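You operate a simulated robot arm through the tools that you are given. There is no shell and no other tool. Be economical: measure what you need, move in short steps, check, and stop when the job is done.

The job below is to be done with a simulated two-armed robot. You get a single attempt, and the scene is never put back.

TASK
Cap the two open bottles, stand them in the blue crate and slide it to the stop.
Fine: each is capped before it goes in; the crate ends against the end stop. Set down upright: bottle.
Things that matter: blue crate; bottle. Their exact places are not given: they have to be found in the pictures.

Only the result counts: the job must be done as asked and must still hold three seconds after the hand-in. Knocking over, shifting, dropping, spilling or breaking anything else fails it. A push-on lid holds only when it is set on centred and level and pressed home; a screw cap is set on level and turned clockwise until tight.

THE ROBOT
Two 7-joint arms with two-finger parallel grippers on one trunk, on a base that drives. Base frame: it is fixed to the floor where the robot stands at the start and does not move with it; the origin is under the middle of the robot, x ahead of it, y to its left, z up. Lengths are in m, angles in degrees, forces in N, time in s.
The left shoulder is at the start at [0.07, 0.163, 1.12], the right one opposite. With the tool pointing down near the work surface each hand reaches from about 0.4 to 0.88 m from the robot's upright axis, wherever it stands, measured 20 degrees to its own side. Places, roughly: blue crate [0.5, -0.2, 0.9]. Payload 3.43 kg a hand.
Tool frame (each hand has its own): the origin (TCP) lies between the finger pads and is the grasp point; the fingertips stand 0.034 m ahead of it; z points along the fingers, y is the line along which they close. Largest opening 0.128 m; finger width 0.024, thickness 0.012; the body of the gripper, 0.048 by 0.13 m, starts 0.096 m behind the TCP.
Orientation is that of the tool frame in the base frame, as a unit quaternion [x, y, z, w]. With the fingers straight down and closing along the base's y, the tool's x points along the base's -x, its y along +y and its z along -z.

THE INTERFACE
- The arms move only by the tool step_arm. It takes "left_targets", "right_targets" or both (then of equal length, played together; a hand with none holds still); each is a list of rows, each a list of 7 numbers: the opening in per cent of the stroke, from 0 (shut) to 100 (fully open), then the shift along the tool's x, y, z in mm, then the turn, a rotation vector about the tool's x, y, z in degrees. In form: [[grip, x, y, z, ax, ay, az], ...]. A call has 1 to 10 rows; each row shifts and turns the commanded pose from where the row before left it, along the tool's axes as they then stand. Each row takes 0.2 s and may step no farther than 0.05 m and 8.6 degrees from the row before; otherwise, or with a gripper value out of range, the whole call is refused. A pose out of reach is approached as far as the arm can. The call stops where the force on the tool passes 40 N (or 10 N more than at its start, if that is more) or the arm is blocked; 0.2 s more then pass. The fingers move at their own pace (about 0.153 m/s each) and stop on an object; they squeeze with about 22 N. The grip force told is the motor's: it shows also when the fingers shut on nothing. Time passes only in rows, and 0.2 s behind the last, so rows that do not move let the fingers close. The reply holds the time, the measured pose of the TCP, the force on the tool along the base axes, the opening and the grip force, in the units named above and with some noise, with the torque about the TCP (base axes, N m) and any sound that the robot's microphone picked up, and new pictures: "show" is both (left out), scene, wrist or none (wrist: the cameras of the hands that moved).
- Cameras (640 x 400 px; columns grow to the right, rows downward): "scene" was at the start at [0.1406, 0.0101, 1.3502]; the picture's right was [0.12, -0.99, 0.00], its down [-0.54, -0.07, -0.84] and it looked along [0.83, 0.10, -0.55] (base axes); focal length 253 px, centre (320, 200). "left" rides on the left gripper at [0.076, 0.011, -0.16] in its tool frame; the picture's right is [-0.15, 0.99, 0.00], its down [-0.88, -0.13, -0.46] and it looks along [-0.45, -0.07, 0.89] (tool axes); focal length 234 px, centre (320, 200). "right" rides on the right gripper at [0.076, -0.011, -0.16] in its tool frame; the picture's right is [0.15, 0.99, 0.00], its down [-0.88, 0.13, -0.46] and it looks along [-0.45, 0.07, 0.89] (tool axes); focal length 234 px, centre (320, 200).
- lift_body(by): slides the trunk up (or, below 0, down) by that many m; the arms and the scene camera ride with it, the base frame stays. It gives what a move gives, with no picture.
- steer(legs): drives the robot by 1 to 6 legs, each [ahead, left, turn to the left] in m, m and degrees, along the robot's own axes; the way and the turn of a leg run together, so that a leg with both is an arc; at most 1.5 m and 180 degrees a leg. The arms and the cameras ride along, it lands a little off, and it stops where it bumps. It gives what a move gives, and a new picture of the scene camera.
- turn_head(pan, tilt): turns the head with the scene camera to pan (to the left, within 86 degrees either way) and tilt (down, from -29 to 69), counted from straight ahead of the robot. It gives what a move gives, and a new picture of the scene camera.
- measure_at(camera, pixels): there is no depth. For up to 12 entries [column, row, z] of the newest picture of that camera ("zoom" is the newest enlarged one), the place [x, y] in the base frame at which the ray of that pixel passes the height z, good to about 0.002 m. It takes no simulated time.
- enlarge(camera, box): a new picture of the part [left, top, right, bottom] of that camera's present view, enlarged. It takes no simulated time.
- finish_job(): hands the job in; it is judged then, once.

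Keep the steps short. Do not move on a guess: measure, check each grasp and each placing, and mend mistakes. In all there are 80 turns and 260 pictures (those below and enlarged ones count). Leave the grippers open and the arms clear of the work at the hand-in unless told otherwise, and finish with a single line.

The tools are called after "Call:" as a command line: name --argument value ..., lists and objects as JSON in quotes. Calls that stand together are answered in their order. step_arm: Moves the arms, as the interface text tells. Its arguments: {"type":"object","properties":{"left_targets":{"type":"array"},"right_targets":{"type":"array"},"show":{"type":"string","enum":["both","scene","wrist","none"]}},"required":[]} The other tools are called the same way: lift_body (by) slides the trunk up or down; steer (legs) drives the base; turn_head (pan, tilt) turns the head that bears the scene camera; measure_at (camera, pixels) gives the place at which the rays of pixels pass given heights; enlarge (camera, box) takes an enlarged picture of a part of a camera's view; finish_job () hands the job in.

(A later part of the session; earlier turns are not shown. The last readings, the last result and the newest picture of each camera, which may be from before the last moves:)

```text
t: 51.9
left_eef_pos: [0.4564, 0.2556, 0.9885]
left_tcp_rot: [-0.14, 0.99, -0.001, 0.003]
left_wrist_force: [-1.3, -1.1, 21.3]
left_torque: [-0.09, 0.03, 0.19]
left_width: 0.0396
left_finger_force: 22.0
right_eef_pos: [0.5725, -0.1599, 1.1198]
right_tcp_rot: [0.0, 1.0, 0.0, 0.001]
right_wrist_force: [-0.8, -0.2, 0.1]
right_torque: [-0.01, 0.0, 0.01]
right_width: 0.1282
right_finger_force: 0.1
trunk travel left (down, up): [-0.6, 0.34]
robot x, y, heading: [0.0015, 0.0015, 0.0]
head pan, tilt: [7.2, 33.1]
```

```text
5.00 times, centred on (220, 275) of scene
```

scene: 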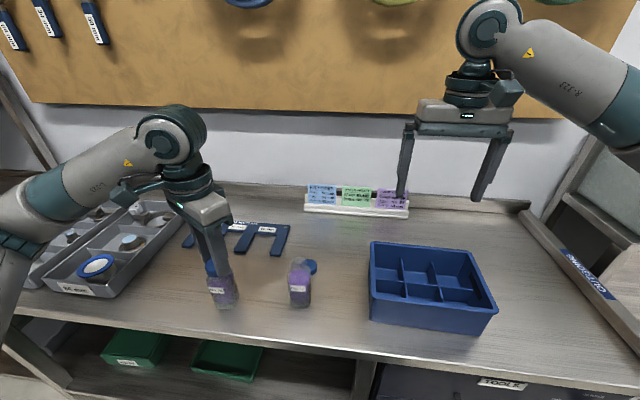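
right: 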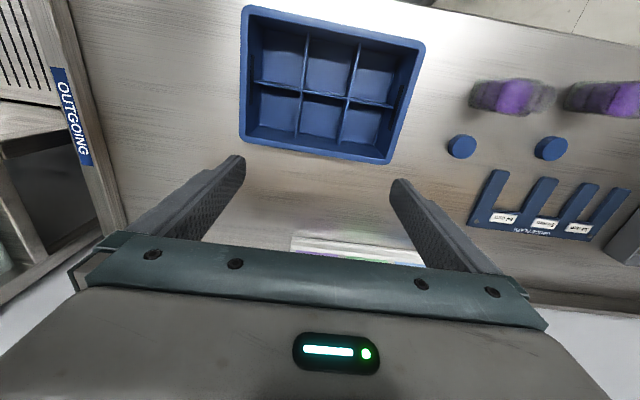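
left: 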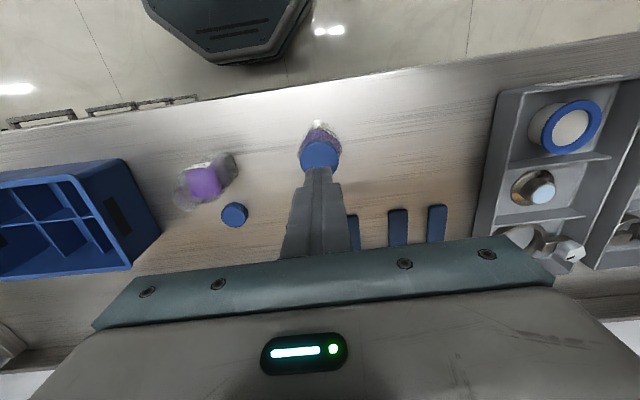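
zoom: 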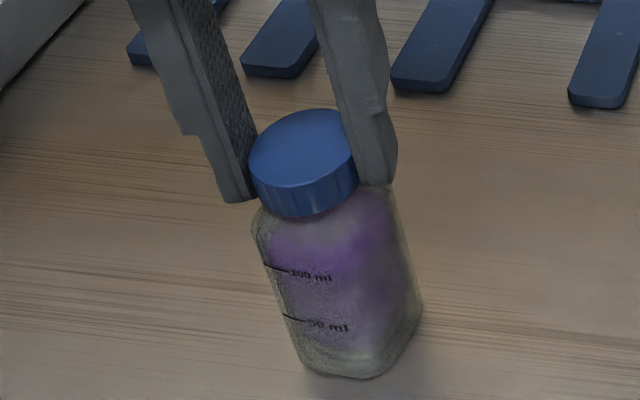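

Now torque reads 0.17–0.19 N·m and the bottle turns along even under 21–25 N, so the cap is tight. Next I'll lift the bottle by its cap and check the hold and its orientation.

Call:
step_arm --left_targets '[[0, 0, 0, -3, 0, 0, 0], [0, 0, 0, -15, 0, 0, 0], [0, 0, 0, -30, 0, 0, 0], [0, 0, 0, -45, 0, 0, 0], [0, 0, 0, -45, 0, 0, 0], [0, 0, 0, -20, 0, 0, 0], [0, 0, 0, 0, 0, 0, 0]]' --show "both"

Call:
enlarge --camera "scene" --box '[150, 180, 270, 290]'

Call:
enlarge --camera "left" --box '[260, 80, 380, 220]'

Call:
enlarge --camera "right" --box '[400, 0, 640, 150]'

```text
t: 53.5
left_eef_pos: [0.4568, 0.2575, 1.1453]
left_tcp_rot: [-0.142, 0.99, -0.001, 0.001]
left_wrist_force: [1.2, 0.3, -0.6]
left_torque: [-0.01, 0.03, -0.03]
left_width: 0.0392
left_finger_force: 21.8
right_eef_pos: [0.5748, -0.1587, 1.1193]
right_tcp_rot: [0.0, 1.0, 0.0, 0.0]
right_wrist_force: [0.3, -0.2, 0.0]
right_torque: [-0.02, -0.01, -0.01]
right_width: 0.1281
right_finger_force: 0.1
trunk travel left (down, up): [-0.6, 0.34]
robot x, y, heading: [0.0006, -0.0011, -0.3]
head pan, tilt: [7.2, 33.1]
```

scene: 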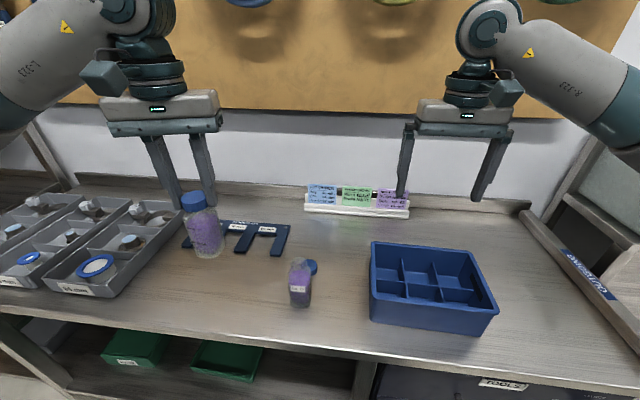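
left: 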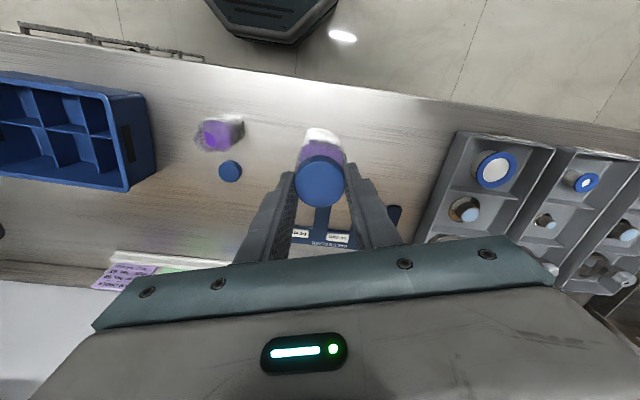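

```text
3.64 times, centred on (210, 235) of scene
```

zoom: 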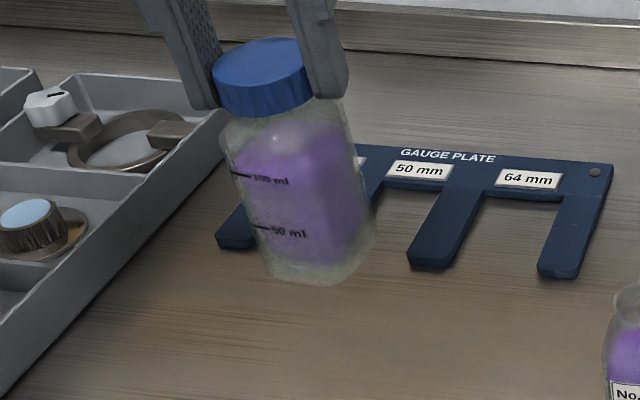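

```text
2.86 times, centred on (320, 150) of left
```

zoom: 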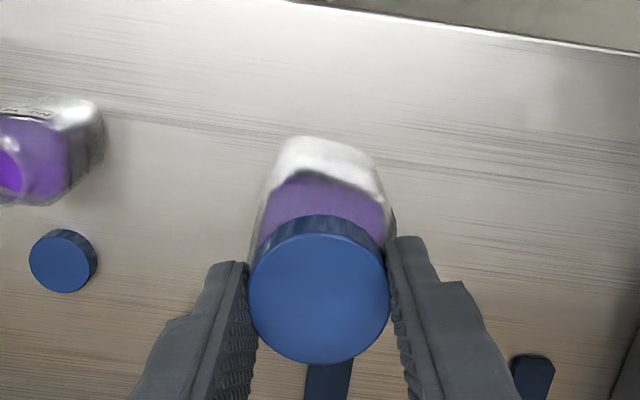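

```text
2.67 times, centred on (520, 75) of right
```

zoom: 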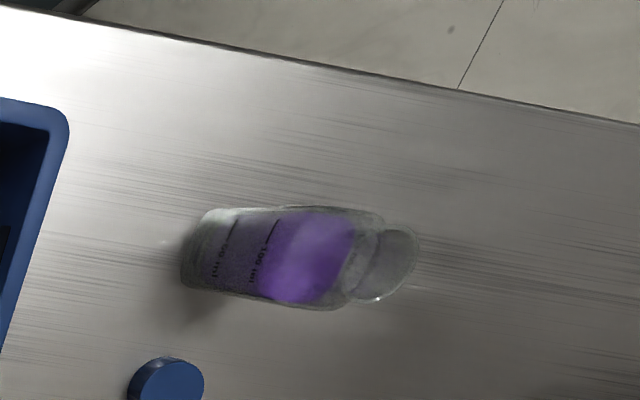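

Call:
enlarge --camera "left" --box '[290, 115, 350, 165]'

Call:
enlarge --camera "scene" --box '[180, 190, 235, 265]'

Call:
measure_at --camera "right" --pixels '[[244, 8, 0.954], [425, 42, 0.954], [388, 162, 0.954], [241, 138, 0.954], [332, 100, 0.95], [347, 97, 0.95], [299, 92, 0.95], [254, 82, 0.95], [394, 108, 0.95]]'

Call:
measure_at --camera "scene" --pixels '[[372, 242, 0.954], [473, 250, 0.954], [498, 309, 0.954], [370, 293, 0.954]]'

```text
8.00 times, centred on (320, 140) of left
```

zoom: 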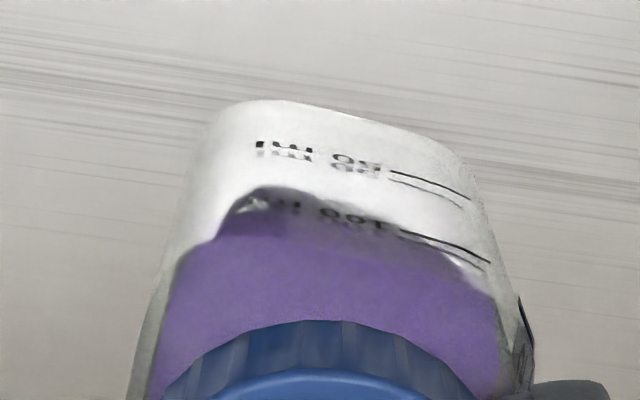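

```text
5.33 times, centred on (208, 228) of scene
```

zoom: 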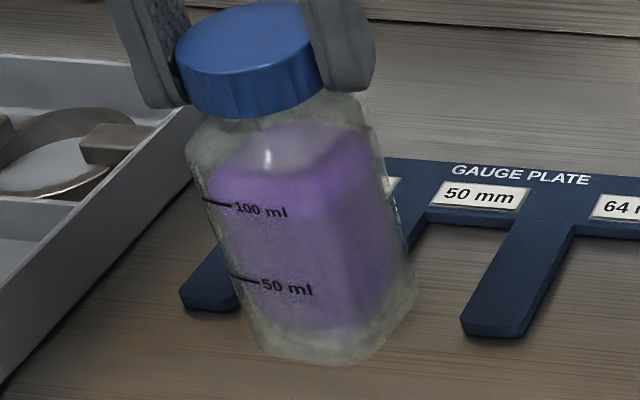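

```text
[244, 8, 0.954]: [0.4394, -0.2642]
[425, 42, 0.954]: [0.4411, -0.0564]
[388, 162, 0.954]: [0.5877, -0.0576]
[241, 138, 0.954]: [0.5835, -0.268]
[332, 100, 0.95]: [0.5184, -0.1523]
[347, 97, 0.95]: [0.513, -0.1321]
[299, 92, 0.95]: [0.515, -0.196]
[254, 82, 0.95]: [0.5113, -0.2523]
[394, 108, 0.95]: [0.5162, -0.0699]
```

```text
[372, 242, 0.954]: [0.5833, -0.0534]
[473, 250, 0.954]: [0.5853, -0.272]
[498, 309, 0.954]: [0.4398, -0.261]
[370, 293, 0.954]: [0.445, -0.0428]
```

Crate: rim x 0.440–0.586, y -0.268 to -0.055, cells about 0.066 wide, with the nearest cell centre at (0.480, -0.096). The bottle is about 5° clockwise off square. I'll turn it back 5° while moving the right hand out of the way (0.2 m to the right).

Call:
step_arm --left_targets '[[0, 0, 0, 0, 0, 0, -5], [0, 0, 0, 0, 0, 0, 0], [0, 0, 0, 0, 0, 0, 0], [0, 0, 0, 0, 0, 0, 0]]' --right_targets '[[100, 0, -49, 0, 0, 0, 0], [100, 0, -49, 0, 0, 0, 0], [100, 0, -49, 0, 0, 0, 0], [100, 0, -49, 0, 0, 0, 0]]' --show "scene"

Call:
step_arm --left_targets '[[0, 13.3, -42.2, 0, 0, 0, 0], [0, 13.3, -42.2, 0, 0, 0, 0], [0, 13.3, -42.2, 0, 0, 0, 0], [0, 13.3, -42.2, 0, 0, 0, 0], [0, 13.3, -42.2, 0, 0, 0, 0], [0, 13.3, -42.2, 0, 0, 0, 0], [0, 13.3, -42.2, 0, 0, 0, 0], [0, 13.3, -42.2, 0, 0, 0, 0], [0, 0, 0, 0, 0, 0, 0]]' --show "both"

```text
t: 54.5
left_eef_pos: [0.4568, 0.2546, 1.1461]
left_tcp_rot: [-0.187, 0.982, 0.001, 0.002]
left_wrist_force: [0.1, 0.2, -1.0]
left_torque: [0.02, -0.02, 0.03]
left_width: 0.0394
left_finger_force: 22.1
right_eef_pos: [0.5744, -0.3572, 1.1208]
right_tcp_rot: [-0.001, 1.0, 0.001, 0.001]
right_wrist_force: [0.1, 0.1, 0.7]
right_torque: [0.02, 0.02, 0.0]
right_width: 0.1282
right_finger_force: 0.1
trunk travel left (down, up): [-0.6, 0.34]
robot x, y, heading: [-0.0, 0.0034, 0.1]
head pan, tilt: [7.2, 33.1]
```

scene: 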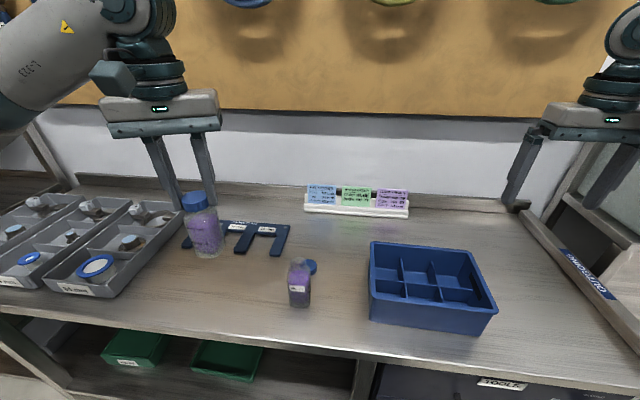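

```text
t: 56.5
left_eef_pos: [0.4814, -0.0967, 1.1473]
left_tcp_rot: [-0.185, 0.983, -0.001, 0.002]
left_wrist_force: [-0.3, -0.1, -1.8]
left_torque: [-0.03, -0.01, 0.0]
left_width: 0.0392
left_finger_force: 22.0
right_eef_pos: [0.575, -0.3545, 1.1198]
right_tcp_rot: [0.0, 1.0, 0.001, 0.0]
right_wrist_force: [0.7, 0.6, -0.2]
right_torque: [-0.02, 0.0, 0.04]
right_width: 0.1281
right_finger_force: 0.0
trunk travel left (down, up): [-0.6, 0.34]
robot x, y, heading: [-0.0022, 0.003, -0.0]
head pan, tilt: [7.2, 33.1]
```

scene: 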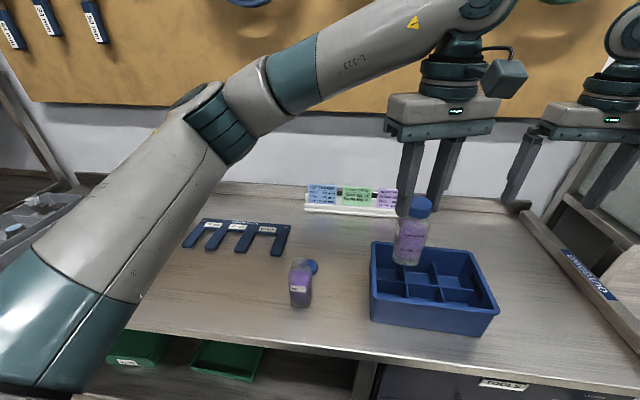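
left: 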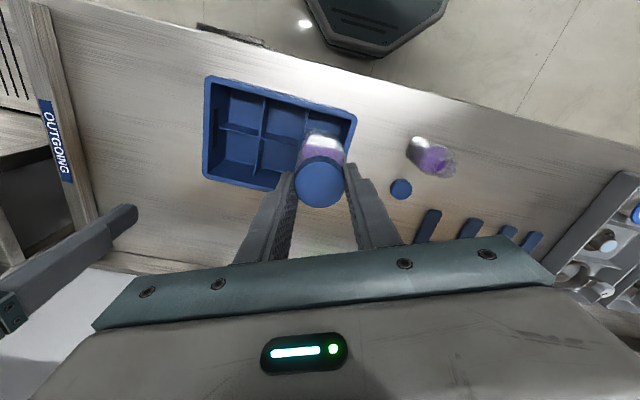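

The bottle hangs over the crate. I'll zoom to check its alignment with the cell and square-on orientation.

Call:
enlarge --camera "left" --box '[200, 70, 370, 200]'

Call:
enlarge --camera "scene" --box '[360, 190, 510, 340]'

Call:
measure_at --camera "left" --pixels '[[206, 78, 0.954], [358, 117, 0.954], [203, 175, 0.954], [265, 95, 0.94], [257, 138, 0.94], [311, 112, 0.94]]'

```text
3.08 times, centred on (285, 135) of left
```

zoom: 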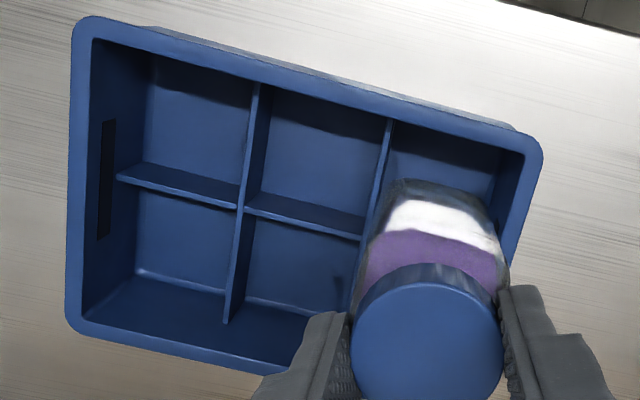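

```text
2.67 times, centred on (435, 265) of scene
```

zoom: 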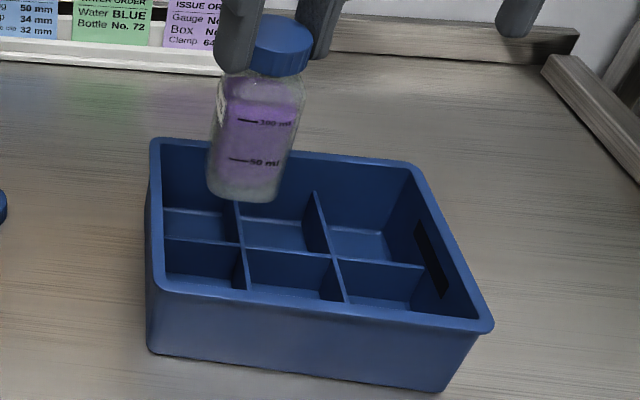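

```text
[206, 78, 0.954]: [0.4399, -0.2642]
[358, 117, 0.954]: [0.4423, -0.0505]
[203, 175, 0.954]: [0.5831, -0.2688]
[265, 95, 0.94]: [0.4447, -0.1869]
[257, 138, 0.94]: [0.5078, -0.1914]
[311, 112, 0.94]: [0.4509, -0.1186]
```

The near cell spans y≈-0.12 to -0.06 with centre about (0.479, -0.091), so I'll shift +5 mm y. Then I'll lower until the bottle base is just above the rim and check.

Call:
step_arm --left_targets '[[0, -1.8, 4.7, 0, 0, 0, 0], [0, 0, 0, 40, 0, 0, 0], [0, 0, 0, 15, 0, 0, 0], [0, 0, 0, 0, 0, 0, 0]]' --show "wrist"

Call:
enlarge --camera "scene" --box '[360, 190, 510, 340]'

Call:
enlarge --camera "left" --box '[200, 70, 370, 200]'

```text
t: 57.5
left_eef_pos: [0.4822, -0.0924, 1.0924]
left_tcp_rot: [-0.185, 0.983, 0.0, 0.004]
left_wrist_force: [-0.5, 0.0, -1.5]
left_torque: [-0.02, 0.0, -0.04]
left_width: 0.0395
left_finger_force: 22.1
right_eef_pos: [0.5749, -0.3545, 1.1205]
right_tcp_rot: [0.0, 1.0, 0.0, -0.001]
right_wrist_force: [-0.2, 0.4, -0.6]
right_torque: [0.01, 0.01, 0.04]
right_width: 0.128
right_finger_force: 0.1
trunk travel left (down, up): [-0.6, 0.34]
robot x, y, heading: [0.0047, -0.0002, 0.1]
head pan, tilt: [7.2, 33.1]
```

left: 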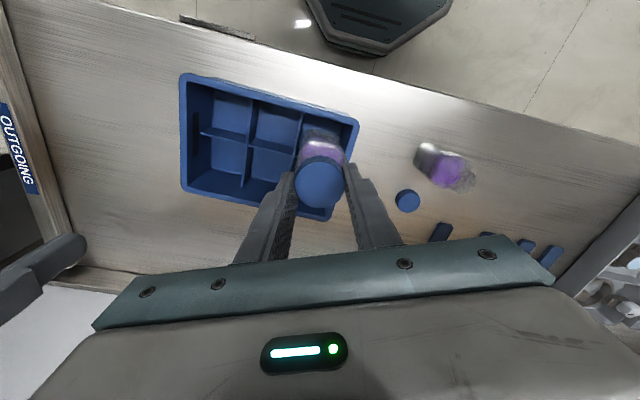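

```text
2.67 times, centred on (435, 265) of scene
```

zoom: 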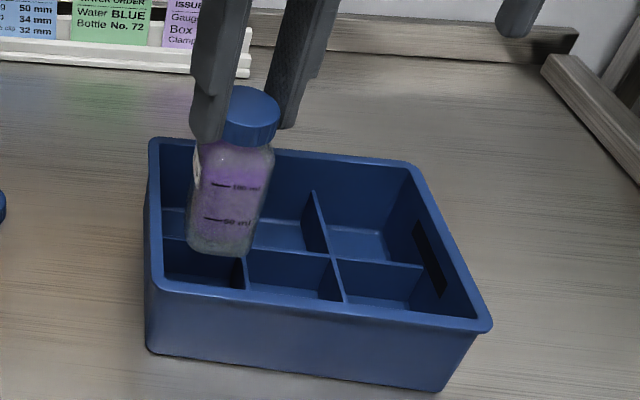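

```text
3.08 times, centred on (285, 135) of left
```

zoom: 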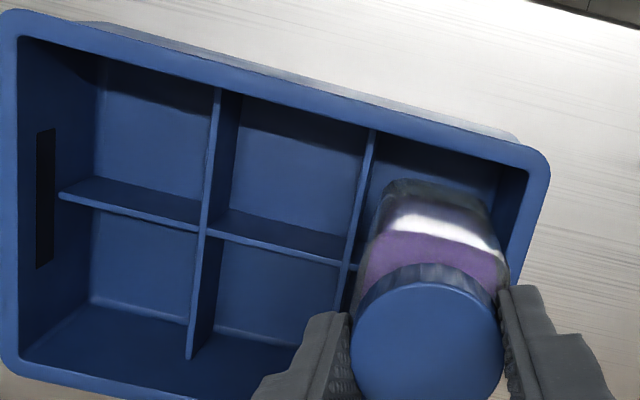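

It's well centred in y and about 3 mm far in x. I'll shift -3 mm in x and lower into the cell, slowly at the end.

Call:
step_arm --left_targets '[[0, 2.8, 1.1, 0, 0, 0, 0], [0, 0, 0, 25, 0, 0, 0], [0, 0, 0, 25, 0, 0, 0], [0, 0, 0, 25, 0, 0, 0], [0, 0, 0, 10, 0, 0, 0], [0, 0, 0, 3, 0, 0, 0]]' --show "none"

Call:
enlarge --camera "scene" --box '[360, 190, 510, 340]'

```text
t: 58.9
left_eef_pos: [0.4779, -0.0946, 1.0024]
left_tcp_rot: [-0.186, 0.983, -0.001, 0.003]
left_wrist_force: [0.0, 0.2, -1.7]
left_torque: [0.02, 0.01, -0.02]
left_width: 0.0394
left_finger_force: 21.8
right_eef_pos: [0.5753, -0.3544, 1.1192]
right_tcp_rot: [0.0, 1.0, 0.0, -0.001]
right_wrist_force: [0.1, -0.5, -0.9]
right_torque: [-0.01, 0.01, 0.02]
right_width: 0.128
right_finger_force: 0.1
trunk travel left (down, up): [-0.6, 0.34]
robot x, y, heading: [0.0013, 0.0011, 0.1]
head pan, tilt: [7.2, 33.1]
```

```text
2.67 times, centred on (435, 265) of scene
```

zoom: 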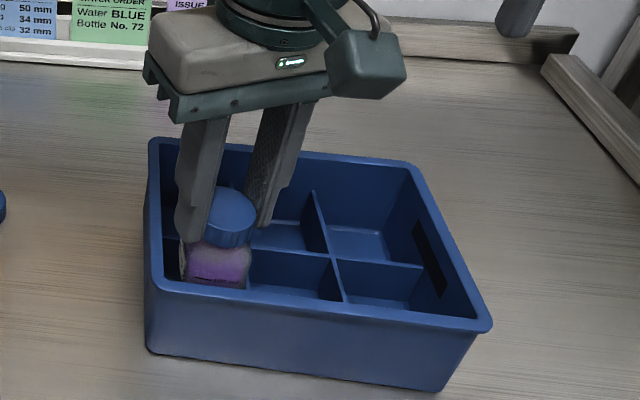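

The bottle is inside the cell. Lowering 1–2 mm at a time until it touches the floor.

Call:
step_arm --left_targets '[[0, 0, 0, 2, 0, 0, 0], [0, 0, 0, 2, 0, 0, 0], [0, 0, 0, 1, 0, 0, 0], [0, 0, 0, 1, 0, 0, 0], [0, 0, 0, 1, 0, 0, 0]]' --show "none"

```text
t: 60.1
left_eef_pos: [0.4791, -0.093, 0.9949]
left_tcp_rot: [-0.185, 0.983, 0.0, 0.002]
left_wrist_force: [0.0, -0.1, -1.1]
left_torque: [-0.01, 0.02, -0.03]
left_width: 0.0393
left_finger_force: 21.9
right_eef_pos: [0.5754, -0.3549, 1.1197]
right_tcp_rot: [0.0, 1.0, 0.0, 0.0]
right_wrist_force: [0.1, 0.1, 0.2]
right_torque: [-0.01, -0.04, -0.03]
right_width: 0.1278
right_finger_force: 0.1
trunk travel left (down, up): [-0.6, 0.34]
robot x, y, heading: [-0.0018, 0.001, 0.0]
head pan, tilt: [7.2, 33.1]
```

Call:
step_arm --left_targets '[[0, 0, 0, 1, 0, 0, 0], [0, 0, 0, 1, 0, 0, 0], [0, 0, 0, 1, 0, 0, 0]]' --show "none"

Call:
enlarge --camera "left" --box '[200, 70, 400, 220]'

```text
t: 60.9
left_eef_pos: [0.4786, -0.0936, 0.9935]
left_tcp_rot: [-0.185, 0.983, -0.001, 0.002]
left_wrist_force: [-0.6, -1.1, 8.7]
left_torque: [-0.02, -0.02, -0.01]
left_width: 0.0394
left_finger_force: 21.9
right_eef_pos: [0.5743, -0.355, 1.1212]
right_tcp_rot: [0.0, 1.0, 0.0, 0.0]
right_wrist_force: [-0.2, -0.1, -1.0]
right_torque: [-0.03, 0.04, 0.0]
right_width: 0.1281
right_finger_force: 0.0
trunk travel left (down, up): [-0.6, 0.34]
robot x, y, heading: [-0.0026, 0.0016, -0.2]
head pan, tilt: [7.2, 33.1]
```

```text
2.67 times, centred on (300, 145) of left
```

zoom: 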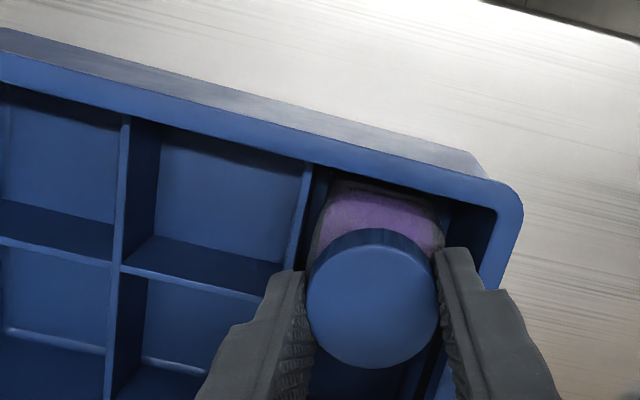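

It's standing on the crate floor (8.7 N at z=0.9935). I'll release a little, rise and check.

Call:
step_arm --left_targets '[[0, 0, 0, -0.8, 0, 0, 0], [38, 0, 0, 0, 0, 0, 0], [38, 0, 0, 0, 0, 0, 0], [38, 0, 0, -20, 0, 0, 0], [45, 0, 0, -40, 0, 0, 0], [60, 0, 0, -40, 0, 0, 0], [60, 0, 0, -40, 0, 0, 0]]' --show "both"

Call:
enlarge --camera "scene" --box '[360, 220, 510, 340]'

```text
t: 62.5
left_eef_pos: [0.4776, -0.0947, 1.1338]
left_tcp_rot: [-0.184, 0.983, -0.001, 0.003]
left_wrist_force: [-0.5, 0.4, 0.4]
left_torque: [0.01, 0.0, 0.03]
left_width: 0.0768
left_finger_force: 0.1
right_eef_pos: [0.5739, -0.3552, 1.1202]
right_tcp_rot: [0.0, 1.0, 0.0, 0.0]
right_wrist_force: [0.7, -0.7, 0.3]
right_torque: [0.02, -0.02, 0.0]
right_width: 0.128
right_finger_force: 0.1
trunk travel left (down, up): [-0.6, 0.34]
robot x, y, heading: [0.0004, 0.0027, -0.2]
head pan, tilt: [7.2, 33.1]
```

scene: 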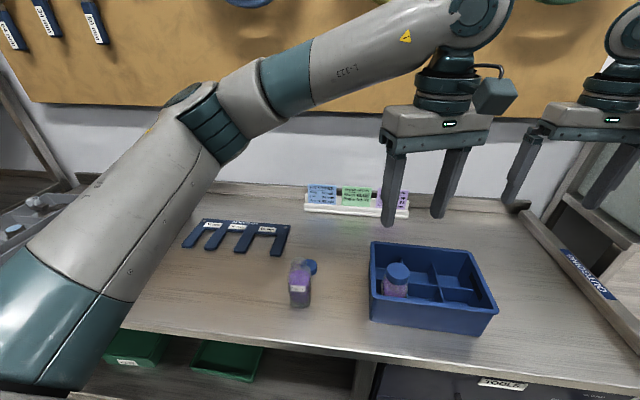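
left: 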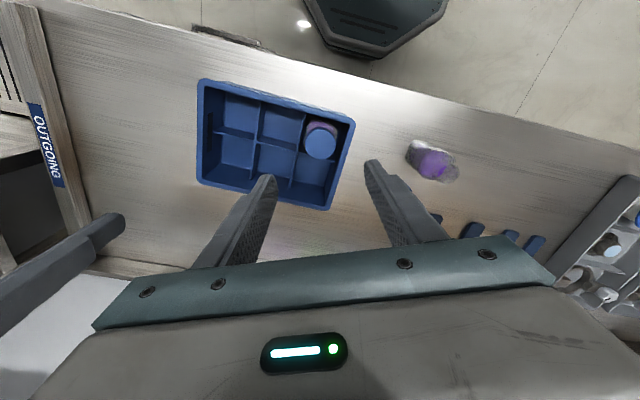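

```text
3.33 times, centred on (435, 280) of scene
```

zoom: 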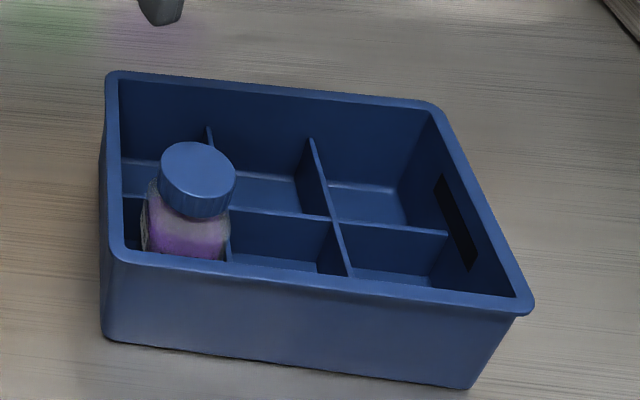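

Bottle 75 stands capped and upright in the cell. Now bottle 72: I'll return the left hand to yaw 0 and hover near (0.52, 0.09) at z≈1.06.

Call:
step_arm --left_targets '[[60, 0, 0, 0, 0, 0, 7.1], [60, 0, 0, 0, 0, 0, 7.1], [60, 0, 0, 0, 0, 0, 7.1], [60, -10, 46, 0, 0, 0, 0], [60, -10, 46, 0, 0, 0, 0], [60, -10, 46, 0, 0, 0, 0], [60, -10, 46, 0, 0, 0, 0], [60, 0, 0, 40, 0, 0, 0], [60, 0, 0, 33, 0, 0, 0], [60, 0, 0, 0, 0, 0, 0]]' --show "wrist"

Call:
enlarge --camera "left" --box '[260, 70, 400, 210]'

Call:
enlarge --camera "scene" --box '[280, 245, 330, 315]'

```text
t: 64.7
left_eef_pos: [0.5182, 0.0901, 1.0595]
left_tcp_rot: [-0.001, 1.0, 0.0, 0.002]
left_wrist_force: [0.1, -0.2, -0.2]
left_torque: [-0.04, 0.02, -0.03]
left_width: 0.0769
left_finger_force: 0.0
right_eef_pos: [0.575, -0.3554, 1.1191]
right_tcp_rot: [0.0, 1.0, -0.001, 0.0]
right_wrist_force: [1.1, 0.1, 0.9]
right_torque: [0.04, 0.03, -0.02]
right_width: 0.1279
right_finger_force: 0.0
trunk travel left (down, up): [-0.6, 0.34]
robot x, y, heading: [0.0028, -0.0037, 0.0]
head pan, tilt: [7.2, 33.1]
```

left: 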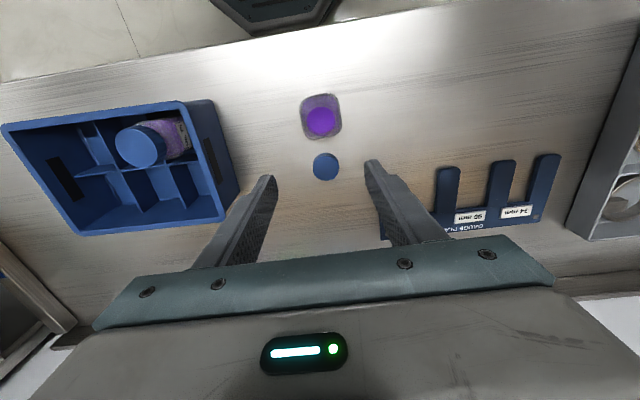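

```text
2.86 times, centred on (330, 140) of left
```

zoom: 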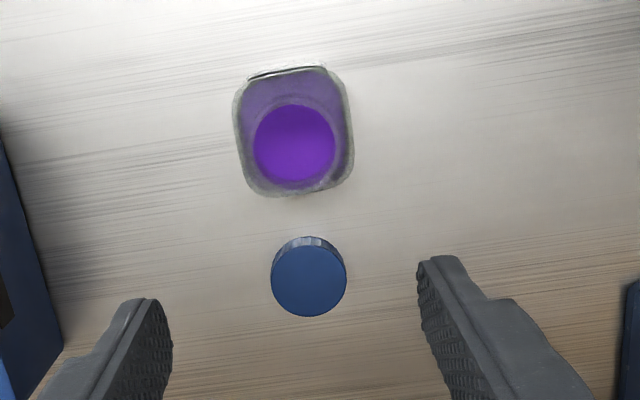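

```text
5.71 times, centred on (305, 280) of scene
```

zoom: 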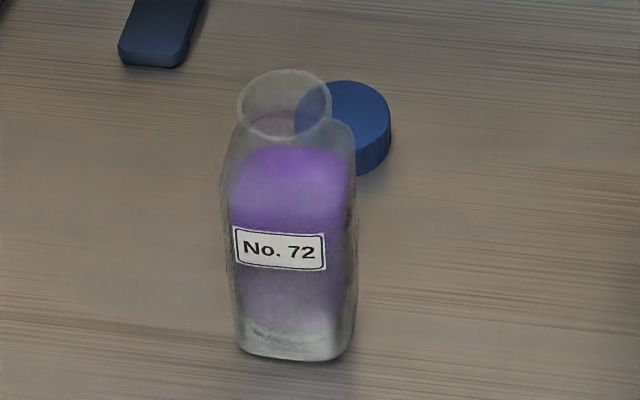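

Call:
enlarge --camera "left" --box '[290, 88, 350, 148]'

Call:
enlarge --camera "scene" --box '[280, 245, 320, 275]'

Call:
measure_at --camera "left" --pixels '[[320.9, 121.1, 0.974], [326.15, 168.35, 0.878]]'

```text
6.67 times, centred on (320, 118) of left
```

zoom: 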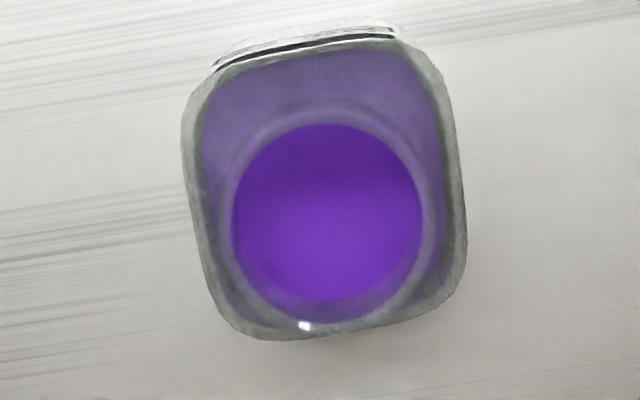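

```text
13.33 times, centred on (300, 260) of scene
```

zoom: 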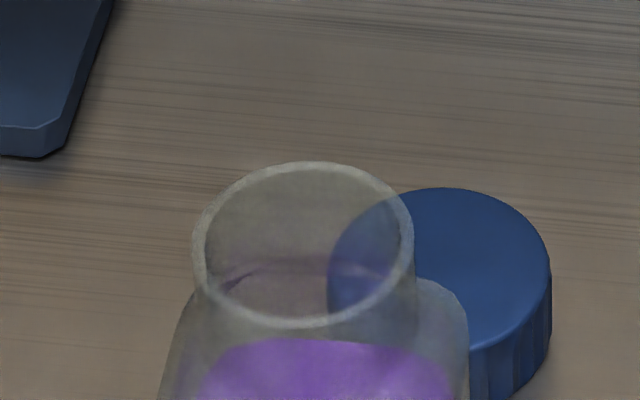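

```text
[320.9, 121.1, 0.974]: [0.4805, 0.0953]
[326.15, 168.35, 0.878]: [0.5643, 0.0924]
```

Call:
measure_at --camera "scene" --pixels '[[298.76, 263.3, 0.974]]'

Call:
measure_at --camera "left" --pixels '[[321.05, 119.8, 0.974], [321.05, 119.8, 0.978]]'

Call:
step_arm --left_targets '[[60, -46, 2, 10, 0, 0, 0], [60, 0, 0, 45, 0, 0, 0], [60, 0, 0, 45, 0, 0, 0], [60, 0, 0, 40, 0, 0, 0], [60, 0, 0, 20, 0, 0, 0], [60, 0, 0, 0, 0, 0, 0]]' --show "wrist"

Call:
enlarge --camera "left" --box '[260, 120, 380, 240]'

```text
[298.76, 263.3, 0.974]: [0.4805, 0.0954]
```

```text
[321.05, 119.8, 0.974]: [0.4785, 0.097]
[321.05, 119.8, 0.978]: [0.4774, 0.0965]
```

```text
t: 66.1
left_eef_pos: [0.5654, 0.0904, 0.9]
left_tcp_rot: [0.0, 1.0, 0.0, 0.002]
left_wrist_force: [-0.1, 0.1, 0.3]
left_torque: [-0.03, -0.03, 0.01]
left_width: 0.077
left_finger_force: 0.0
right_eef_pos: [0.5746, -0.3543, 1.1204]
right_tcp_rot: [0.001, 1.0, 0.0, 0.0]
right_wrist_force: [-0.3, -0.6, 0.2]
right_torque: [-0.03, -0.03, 0.01]
right_width: 0.128
right_finger_force: 0.0
trunk travel left (down, up): [-0.6, 0.34]
robot x, y, heading: [0.0015, -0.0008, 0.1]
head pan, tilt: [7.2, 33.1]
```

left: 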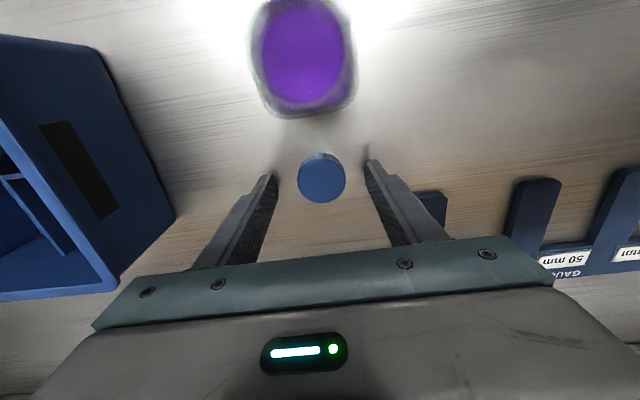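

```text
3.33 times, centred on (320, 180) of left
```

zoom: 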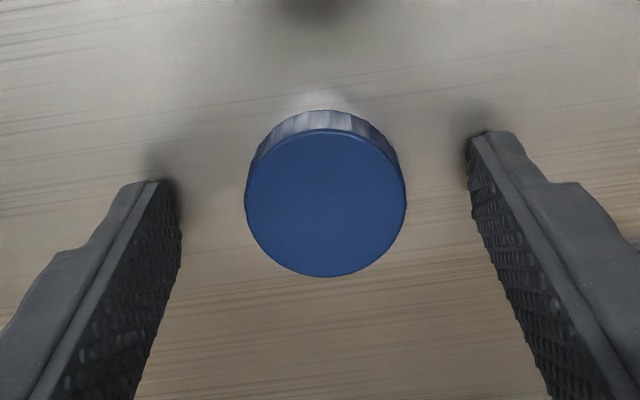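

The cap is about 1.8 mm nearer the robot than the pad centre. I'll shift, close and lift.

Call:
step_arm --left_targets '[[60, 1.8, 0, 1, 0, 0, 0], [0, 0, 0, 0, 0, 0, 0], [0, 0, 0, 0, 0, 0, 0], [0, 0, 0, 0, 0, 0, 0], [0, 0, 0, -45, 0, 0, 0], [0, 0, 0, -45, 0, 0, 0], [0, 0, 0, -45, 0, 0, 0], [0, 0, 0, -16, 0, 0, 0], [0, 0, 0, 0, 0, 0, 0]]' --show "wrist"

Call:
enlarge --camera "left" --box '[260, 50, 400, 210]'

Call:
enlarge --camera "left" --box '[290, 60, 350, 120]'

```text
t: 68.1
left_eef_pos: [0.5607, 0.0918, 1.0506]
left_tcp_rot: [-0.002, 1.0, 0.001, 0.003]
left_wrist_force: [0.6, 0.1, -0.9]
left_torque: [-0.04, 0.01, 0.0]
left_width: 0.0391
left_finger_force: 21.8
right_eef_pos: [0.575, -0.3546, 1.1201]
right_tcp_rot: [0.0, 1.0, 0.0, 0.0]
right_wrist_force: [0.9, -0.3, -0.1]
right_torque: [-0.02, -0.01, -0.01]
right_width: 0.128
right_finger_force: 0.1
trunk travel left (down, up): [-0.6, 0.34]
robot x, y, heading: [0.0012, 0.0017, 0.0]
head pan, tilt: [7.2, 33.1]
```

left: 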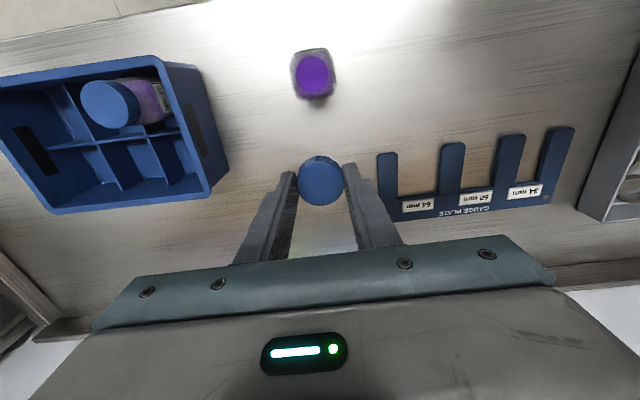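

```text
2.50 times, centred on (330, 130) of left
```

zoom: 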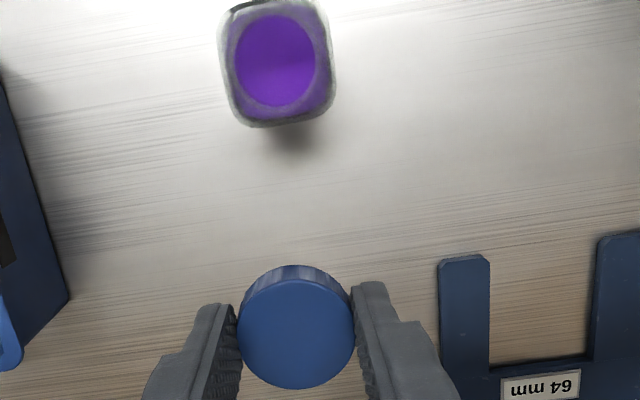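

```text
6.67 times, centred on (320, 90) of left
```

zoom: 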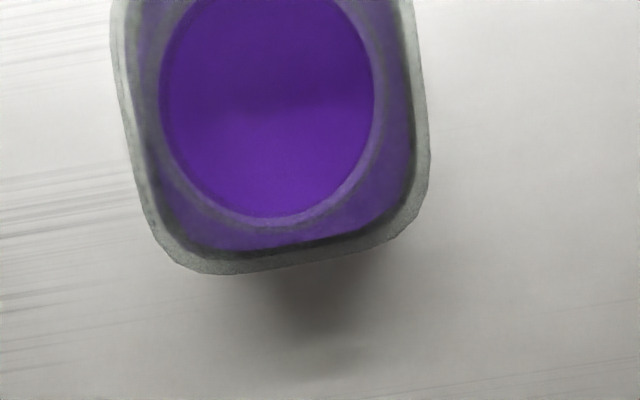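

Call:
measure_at --camera "left" --pixels '[[312.4, 74, 0.974], [320.5, 183, 1.0286], [320.5, 181, 1.0286]]'

```text
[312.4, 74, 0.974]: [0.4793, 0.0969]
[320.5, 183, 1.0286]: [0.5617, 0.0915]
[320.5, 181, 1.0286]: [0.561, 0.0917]
```

Four estimates put the mouth at about (0.4795, 0.0956). I'll move by (-0.082, +0.0039) and lower to just above the rim.

Call:
step_arm --left_targets '[[0, 41, 1.9, 0, 0, 0, 0], [0, 41, 2, 0, 0, 0, 0], [0, 0, 0, 15, 0, 0, 0], [0, 0, 0, 15, 0, 0, 0], [0, 0, 0, 0, 0, 0, 0]]' --show "none"

Call:
enlarge --camera "scene" --box '[280, 245, 320, 275]'

```text
t: 69.3
left_eef_pos: [0.4813, 0.0972, 1.0214]
left_tcp_rot: [0.0, 1.0, 0.0, 0.003]
left_wrist_force: [-0.6, 0.9, -0.3]
left_torque: [0.01, 0.05, 0.0]
left_width: 0.039
left_finger_force: 22.1
right_eef_pos: [0.575, -0.3553, 1.1198]
right_tcp_rot: [0.001, 1.0, 0.0, 0.0]
right_wrist_force: [0.9, -0.5, -0.1]
right_torque: [-0.01, 0.02, 0.0]
right_width: 0.128
right_finger_force: 0.0
trunk travel left (down, up): [-0.6, 0.34]
robot x, y, heading: [0.0005, 0.0028, -0.1]
head pan, tilt: [7.2, 33.1]
```

```text
13.33 times, centred on (300, 260) of scene
```

zoom: 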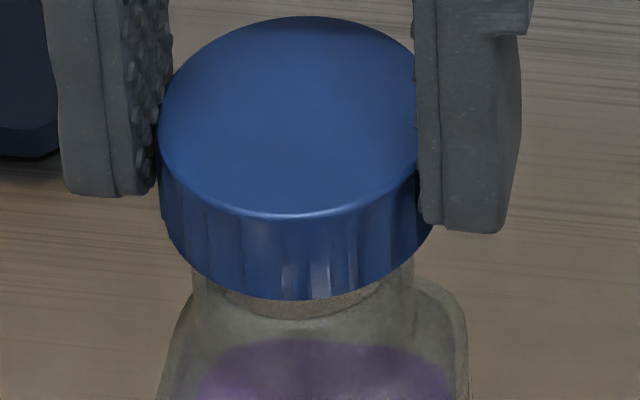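

I'll compare cap-bottom centre and rim centre via the scene camera at their own heights.

Call:
measure_at --camera "scene" --pixels '[[298.35, 260.3, 0.9826], [298.76, 263.3, 0.974], [298.35, 260.3, 0.9806], [298.5, 251, 1.001]]'

Call:
enlarge --camera "left" --box '[285, 115, 355, 215]'

```text
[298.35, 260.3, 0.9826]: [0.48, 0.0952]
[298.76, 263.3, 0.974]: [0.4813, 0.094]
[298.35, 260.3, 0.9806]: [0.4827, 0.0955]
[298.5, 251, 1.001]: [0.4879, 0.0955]
```

```text
4.00 times, centred on (320, 165) of left
```

zoom: 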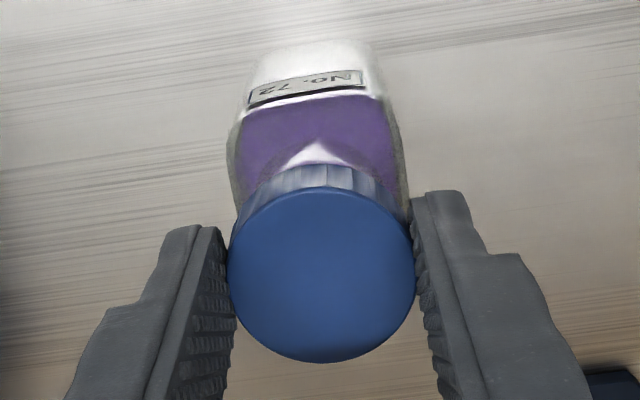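

They agree within about 1 mm. I'll nudge -0.7 mm y and lower stepwise; contact before z≈1.003 would mean misaligned.

Call:
step_arm --left_targets '[[0, 0, -0.7, 3, 0, 0, 0], [0, 0, 0, 3, 0, 0, 0], [0, 0, 0, 2, 0, 0, 0], [0, 0, 0, 1, 0, 0, 0], [0, 0, 0, 1, 0, 0, 0], [0, 0, 0, 1, 0, 0, 0], [0, 0, 0, 1, 0, 0, 0]]' --show "none"

Call:
enlarge --camera "scene" --box '[280, 245, 320, 275]'

```text
t: 70.9
left_eef_pos: [0.4799, 0.095, 1.0099]
left_tcp_rot: [-0.001, 1.0, 0.001, 0.004]
left_wrist_force: [2.5, 1.3, 25.3]
left_torque: [0.05, 0.17, 0.0]
left_width: 0.0397
left_finger_force: 21.9
right_eef_pos: [0.5741, -0.3558, 1.1213]
right_tcp_rot: [0.0, 1.0, 0.0, 0.001]
right_wrist_force: [-1.1, 0.1, 0.1]
right_torque: [-0.01, 0.01, 0.01]
right_width: 0.1278
right_finger_force: 0.1
trunk travel left (down, up): [-0.6, 0.34]
robot x, y, heading: [-0.0012, -0.0003, -0.1]
head pan, tilt: [7.2, 33.1]
```

```text
13.33 times, centred on (300, 260) of scene
```

zoom: 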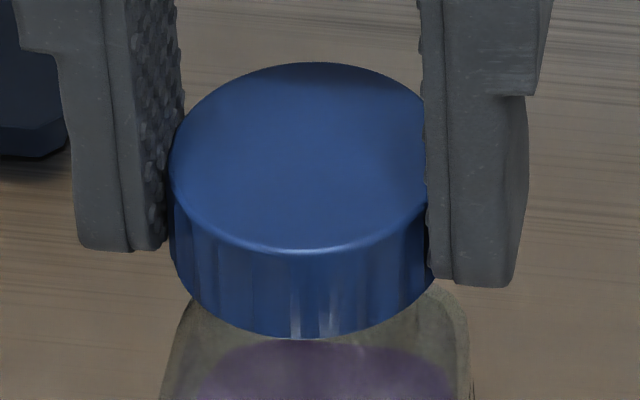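

It caught the rim at z≈1.010, and the torque points to the neck lying toward -x. I'll raise 3 mm, shift -0.8 mm in x and retry with less push.

Call:
step_arm --left_targets '[[0, 0, 0, -4, 0, 0, 0], [0, 0.8, 0, 0, 0, 0, 0], [0, 0, 0, 2, 0, 0, 0], [0, 0, 0, 1, 0, 0, 0], [0, 0, 0, 0.5, 0, 0, 0]]' --show "none"

```text
t: 72.1
left_eef_pos: [0.4799, 0.0958, 1.0103]
left_tcp_rot: [0.001, 1.0, 0.0, 0.002]
left_wrist_force: [-0.1, 0.1, -0.3]
left_torque: [-0.01, 0.01, 0.04]
left_width: 0.0393
left_finger_force: 22.1
right_eef_pos: [0.5738, -0.3541, 1.1203]
right_tcp_rot: [-0.001, 1.0, 0.0, -0.001]
right_wrist_force: [-0.7, 0.5, 0.8]
right_torque: [-0.01, 0.01, -0.03]
right_width: 0.128
right_finger_force: 0.1
trunk travel left (down, up): [-0.6, 0.34]
robot x, y, heading: [-0.0004, -0.0071, 0.2]
head pan, tilt: [7.2, 33.1]
```

No contact at 1.0103 this time. Continuing down 1 mm at a time.

Call:
step_arm --left_targets '[[0, 0, 0, 1, 0, 0, 0], [0, 0, 0, 1, 0, 0, 0], [0, 0, 0, 1, 0, 0, 0]]' --show "none"

```text
t: 72.9
left_eef_pos: [0.4788, 0.0956, 1.0069]
left_tcp_rot: [0.0, 1.0, 0.0, 0.002]
left_wrist_force: [0.7, -0.3, 0.3]
left_torque: [0.01, 0.02, -0.01]
left_width: 0.0396
left_finger_force: 22.1
right_eef_pos: [0.5742, -0.3547, 1.1199]
right_tcp_rot: [-0.001, 1.0, 0.001, 0.0]
right_wrist_force: [-0.5, 0.5, -0.4]
right_torque: [-0.01, 0.01, -0.01]
right_width: 0.1284
right_finger_force: 0.0
trunk travel left (down, up): [-0.6, 0.34]
robot x, y, heading: [-0.0002, -0.0002, -0.1]
head pan, tilt: [7.2, 33.1]
```

It's over the rim with no force. Continuing until it seats.

Call:
step_arm --left_targets '[[0, 0, 0, 2, 0, 0, 0], [0, 0, 0, 2, 0, 0, 0], [0, 0, 0, 1, 0, 0, 0], [0, 0, 0, 1, 0, 0, 0], [0, 0, 0, 1, 0, 0, 0]]' --show "none"

Call:
enlarge --camera "scene" --box '[275, 240, 335, 315]'

```text
t: 74.1
left_eef_pos: [0.4797, 0.0957, 0.9988]
left_tcp_rot: [-0.001, 1.0, -0.001, 0.004]
left_wrist_force: [-0.6, 1.5, 4.7]
left_torque: [0.04, -0.1, -0.02]
left_width: 0.0394
left_finger_force: 22.2
right_eef_pos: [0.5732, -0.3546, 1.1206]
right_tcp_rot: [0.0, 1.0, 0.0, 0.0]
right_wrist_force: [-0.6, -0.3, 0.0]
right_torque: [-0.02, -0.01, 0.01]
right_width: 0.1281
right_finger_force: 0.1
trunk travel left (down, up): [-0.6, 0.34]
robot x, y, heading: [-0.0025, 0.0002, 0.0]
head pan, tilt: [7.2, 33.1]
```

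```text
5.33 times, centred on (305, 278) of scene
```

zoom: 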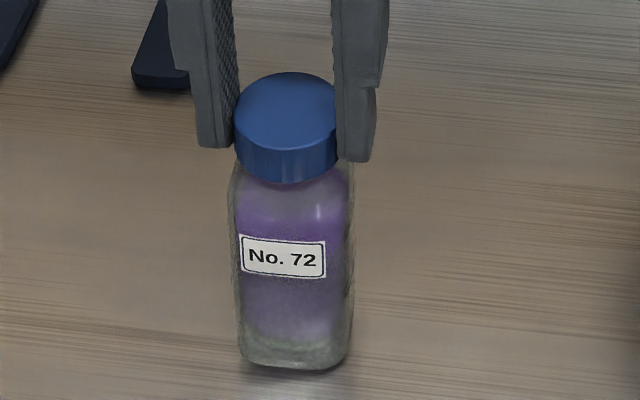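

The cap is over the neck and touching. I'll press about 2 mm for preload and turn clockwise 56°.

Call:
step_arm --left_targets '[[0, 0, 0, 1, 0, 0, 0], [0, 0, 0, 0.8, 0, 0, 0], [0, 0, 0, 0, 0, 0, 8], [0, 0, 0, 0, 0, 0, 8], [0, 0, 0, 0.2, 0, 0, 8], [0, 0, 0, 0.2, 0, 0, 8], [0, 0, 0, 0.2, 0, 0, 8], [0, 0, 0, 0.2, 0, 0, 8], [0, 0, 0, 0.2, 0, 0, 8]]' --show "none"

Call:
enlarge --camera "scene" --box '[275, 240, 335, 315]'

```text
t: 76.1
left_eef_pos: [0.477, 0.0955, 0.9978]
left_tcp_rot: [0.47, 0.883, 0.001, 0.003]
left_wrist_force: [-2.6, 1.3, 27.2]
left_torque: [-0.28, -0.09, -0.06]
left_width: 0.0391
left_finger_force: 22.1
right_eef_pos: [0.5737, -0.3542, 1.1213]
right_tcp_rot: [0.0, 1.0, -0.001, 0.001]
right_wrist_force: [-1.0, 0.7, 0.5]
right_torque: [0.0, -0.01, 0.03]
right_width: 0.128
right_finger_force: 0.2
trunk travel left (down, up): [-0.6, 0.34]
robot x, y, heading: [-0.0009, 0.0032, -0.2]
head pan, tilt: [7.2, 33.1]
```

```text
5.33 times, centred on (305, 278) of scene
```

zoom: 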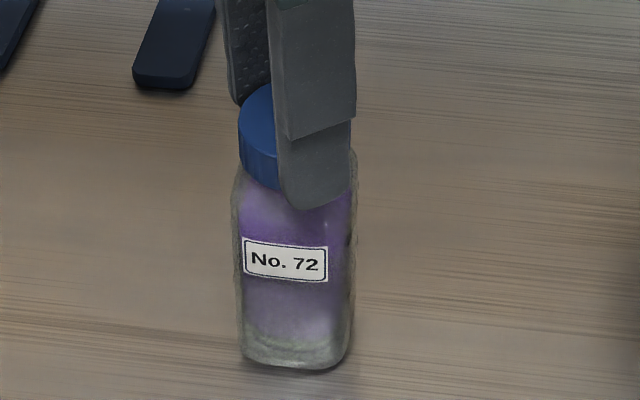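

The cap turns and the bottle stands still. Ratcheting: release, turn back 112°, regrip, press and turn again.

Call:
step_arm --left_targets '[[40, 0, 0, 0, 0, 0, 0], [40, 0, 0, 0, 0, 0, 0], [40, 0, 0, 0, 0, 0, -8], [40, 0, 0, 0, 0, 0, -8], [40, 0, 0, 0, 0, 0, -8], [40, 0, 0, 0, 0, 0, -8], [40, 0, 0, 0, 0, 0, -8], [40, 0, 0, 0, 0, 0, -8], [40, 0, 0, 0, 0, 0, -8]]' --show "none"

Call:
enlarge --camera "scene" --box '[275, 240, 335, 315]'

Call:
step_arm --left_targets '[[40, 0, 0, 0, 0, 0, -8], [40, 0, 0, 0, 0, 0, -8], [40, 0, 0, 0, 0, 0, -8], [40, 0, 0, 0, 0, 0, -8], [40, 0, 0, 0, 0, 0, -8], [40, 0, 0, 0, 0, 0, -8], [40, 0, 0, 0, 0, 0, -8], [0, 0, 0, 0, 0, 0, 0], [0, 0, 0, 0, 0, 0, 0]]' --show "none"

```text
t: 78.1
left_eef_pos: [0.4792, 0.096, 0.9964]
left_tcp_rot: [-0.002, 1.0, 0.0, 0.003]
left_wrist_force: [-0.7, -0.7, 0.7]
left_torque: [-0.02, 0.02, -0.01]
left_width: 0.0512
left_finger_force: 0.0
right_eef_pos: [0.5744, -0.3546, 1.1182]
right_tcp_rot: [-0.001, 1.0, 0.001, 0.0]
right_wrist_force: [0.3, -1.5, -0.7]
right_torque: [0.0, 0.02, 0.0]
right_width: 0.1277
right_finger_force: 0.0
trunk travel left (down, up): [-0.6, 0.34]
robot x, y, heading: [-0.0009, 0.002, -0.0]
head pan, tilt: [7.2, 33.1]
```

```text
5.33 times, centred on (305, 278) of scene
```

zoom: 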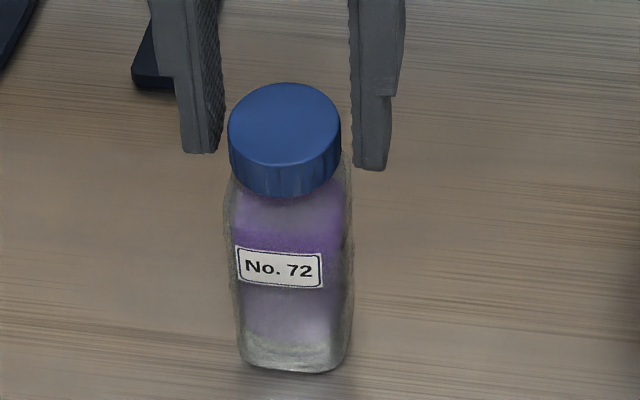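

```text
t: 80.1
left_eef_pos: [0.4796, 0.0964, 0.9979]
left_tcp_rot: [-0.47, 0.882, 0.0, 0.003]
left_wrist_force: [0.1, 0.8, 0.6]
left_torque: [0.0, 0.06, 0.0]
left_width: 0.0394
left_finger_force: 21.8
right_eef_pos: [0.575, -0.3548, 1.1203]
right_tcp_rot: [0.0, 1.0, 0.0, 0.001]
right_wrist_force: [0.1, 0.0, 0.3]
right_torque: [0.0, 0.03, 0.0]
right_width: 0.1282
right_finger_force: 0.1
trunk travel left (down, up): [-0.6, 0.34]
robot x, y, heading: [0.001, -0.0015, -0.1]
head pan, tilt: [7.2, 33.1]
```

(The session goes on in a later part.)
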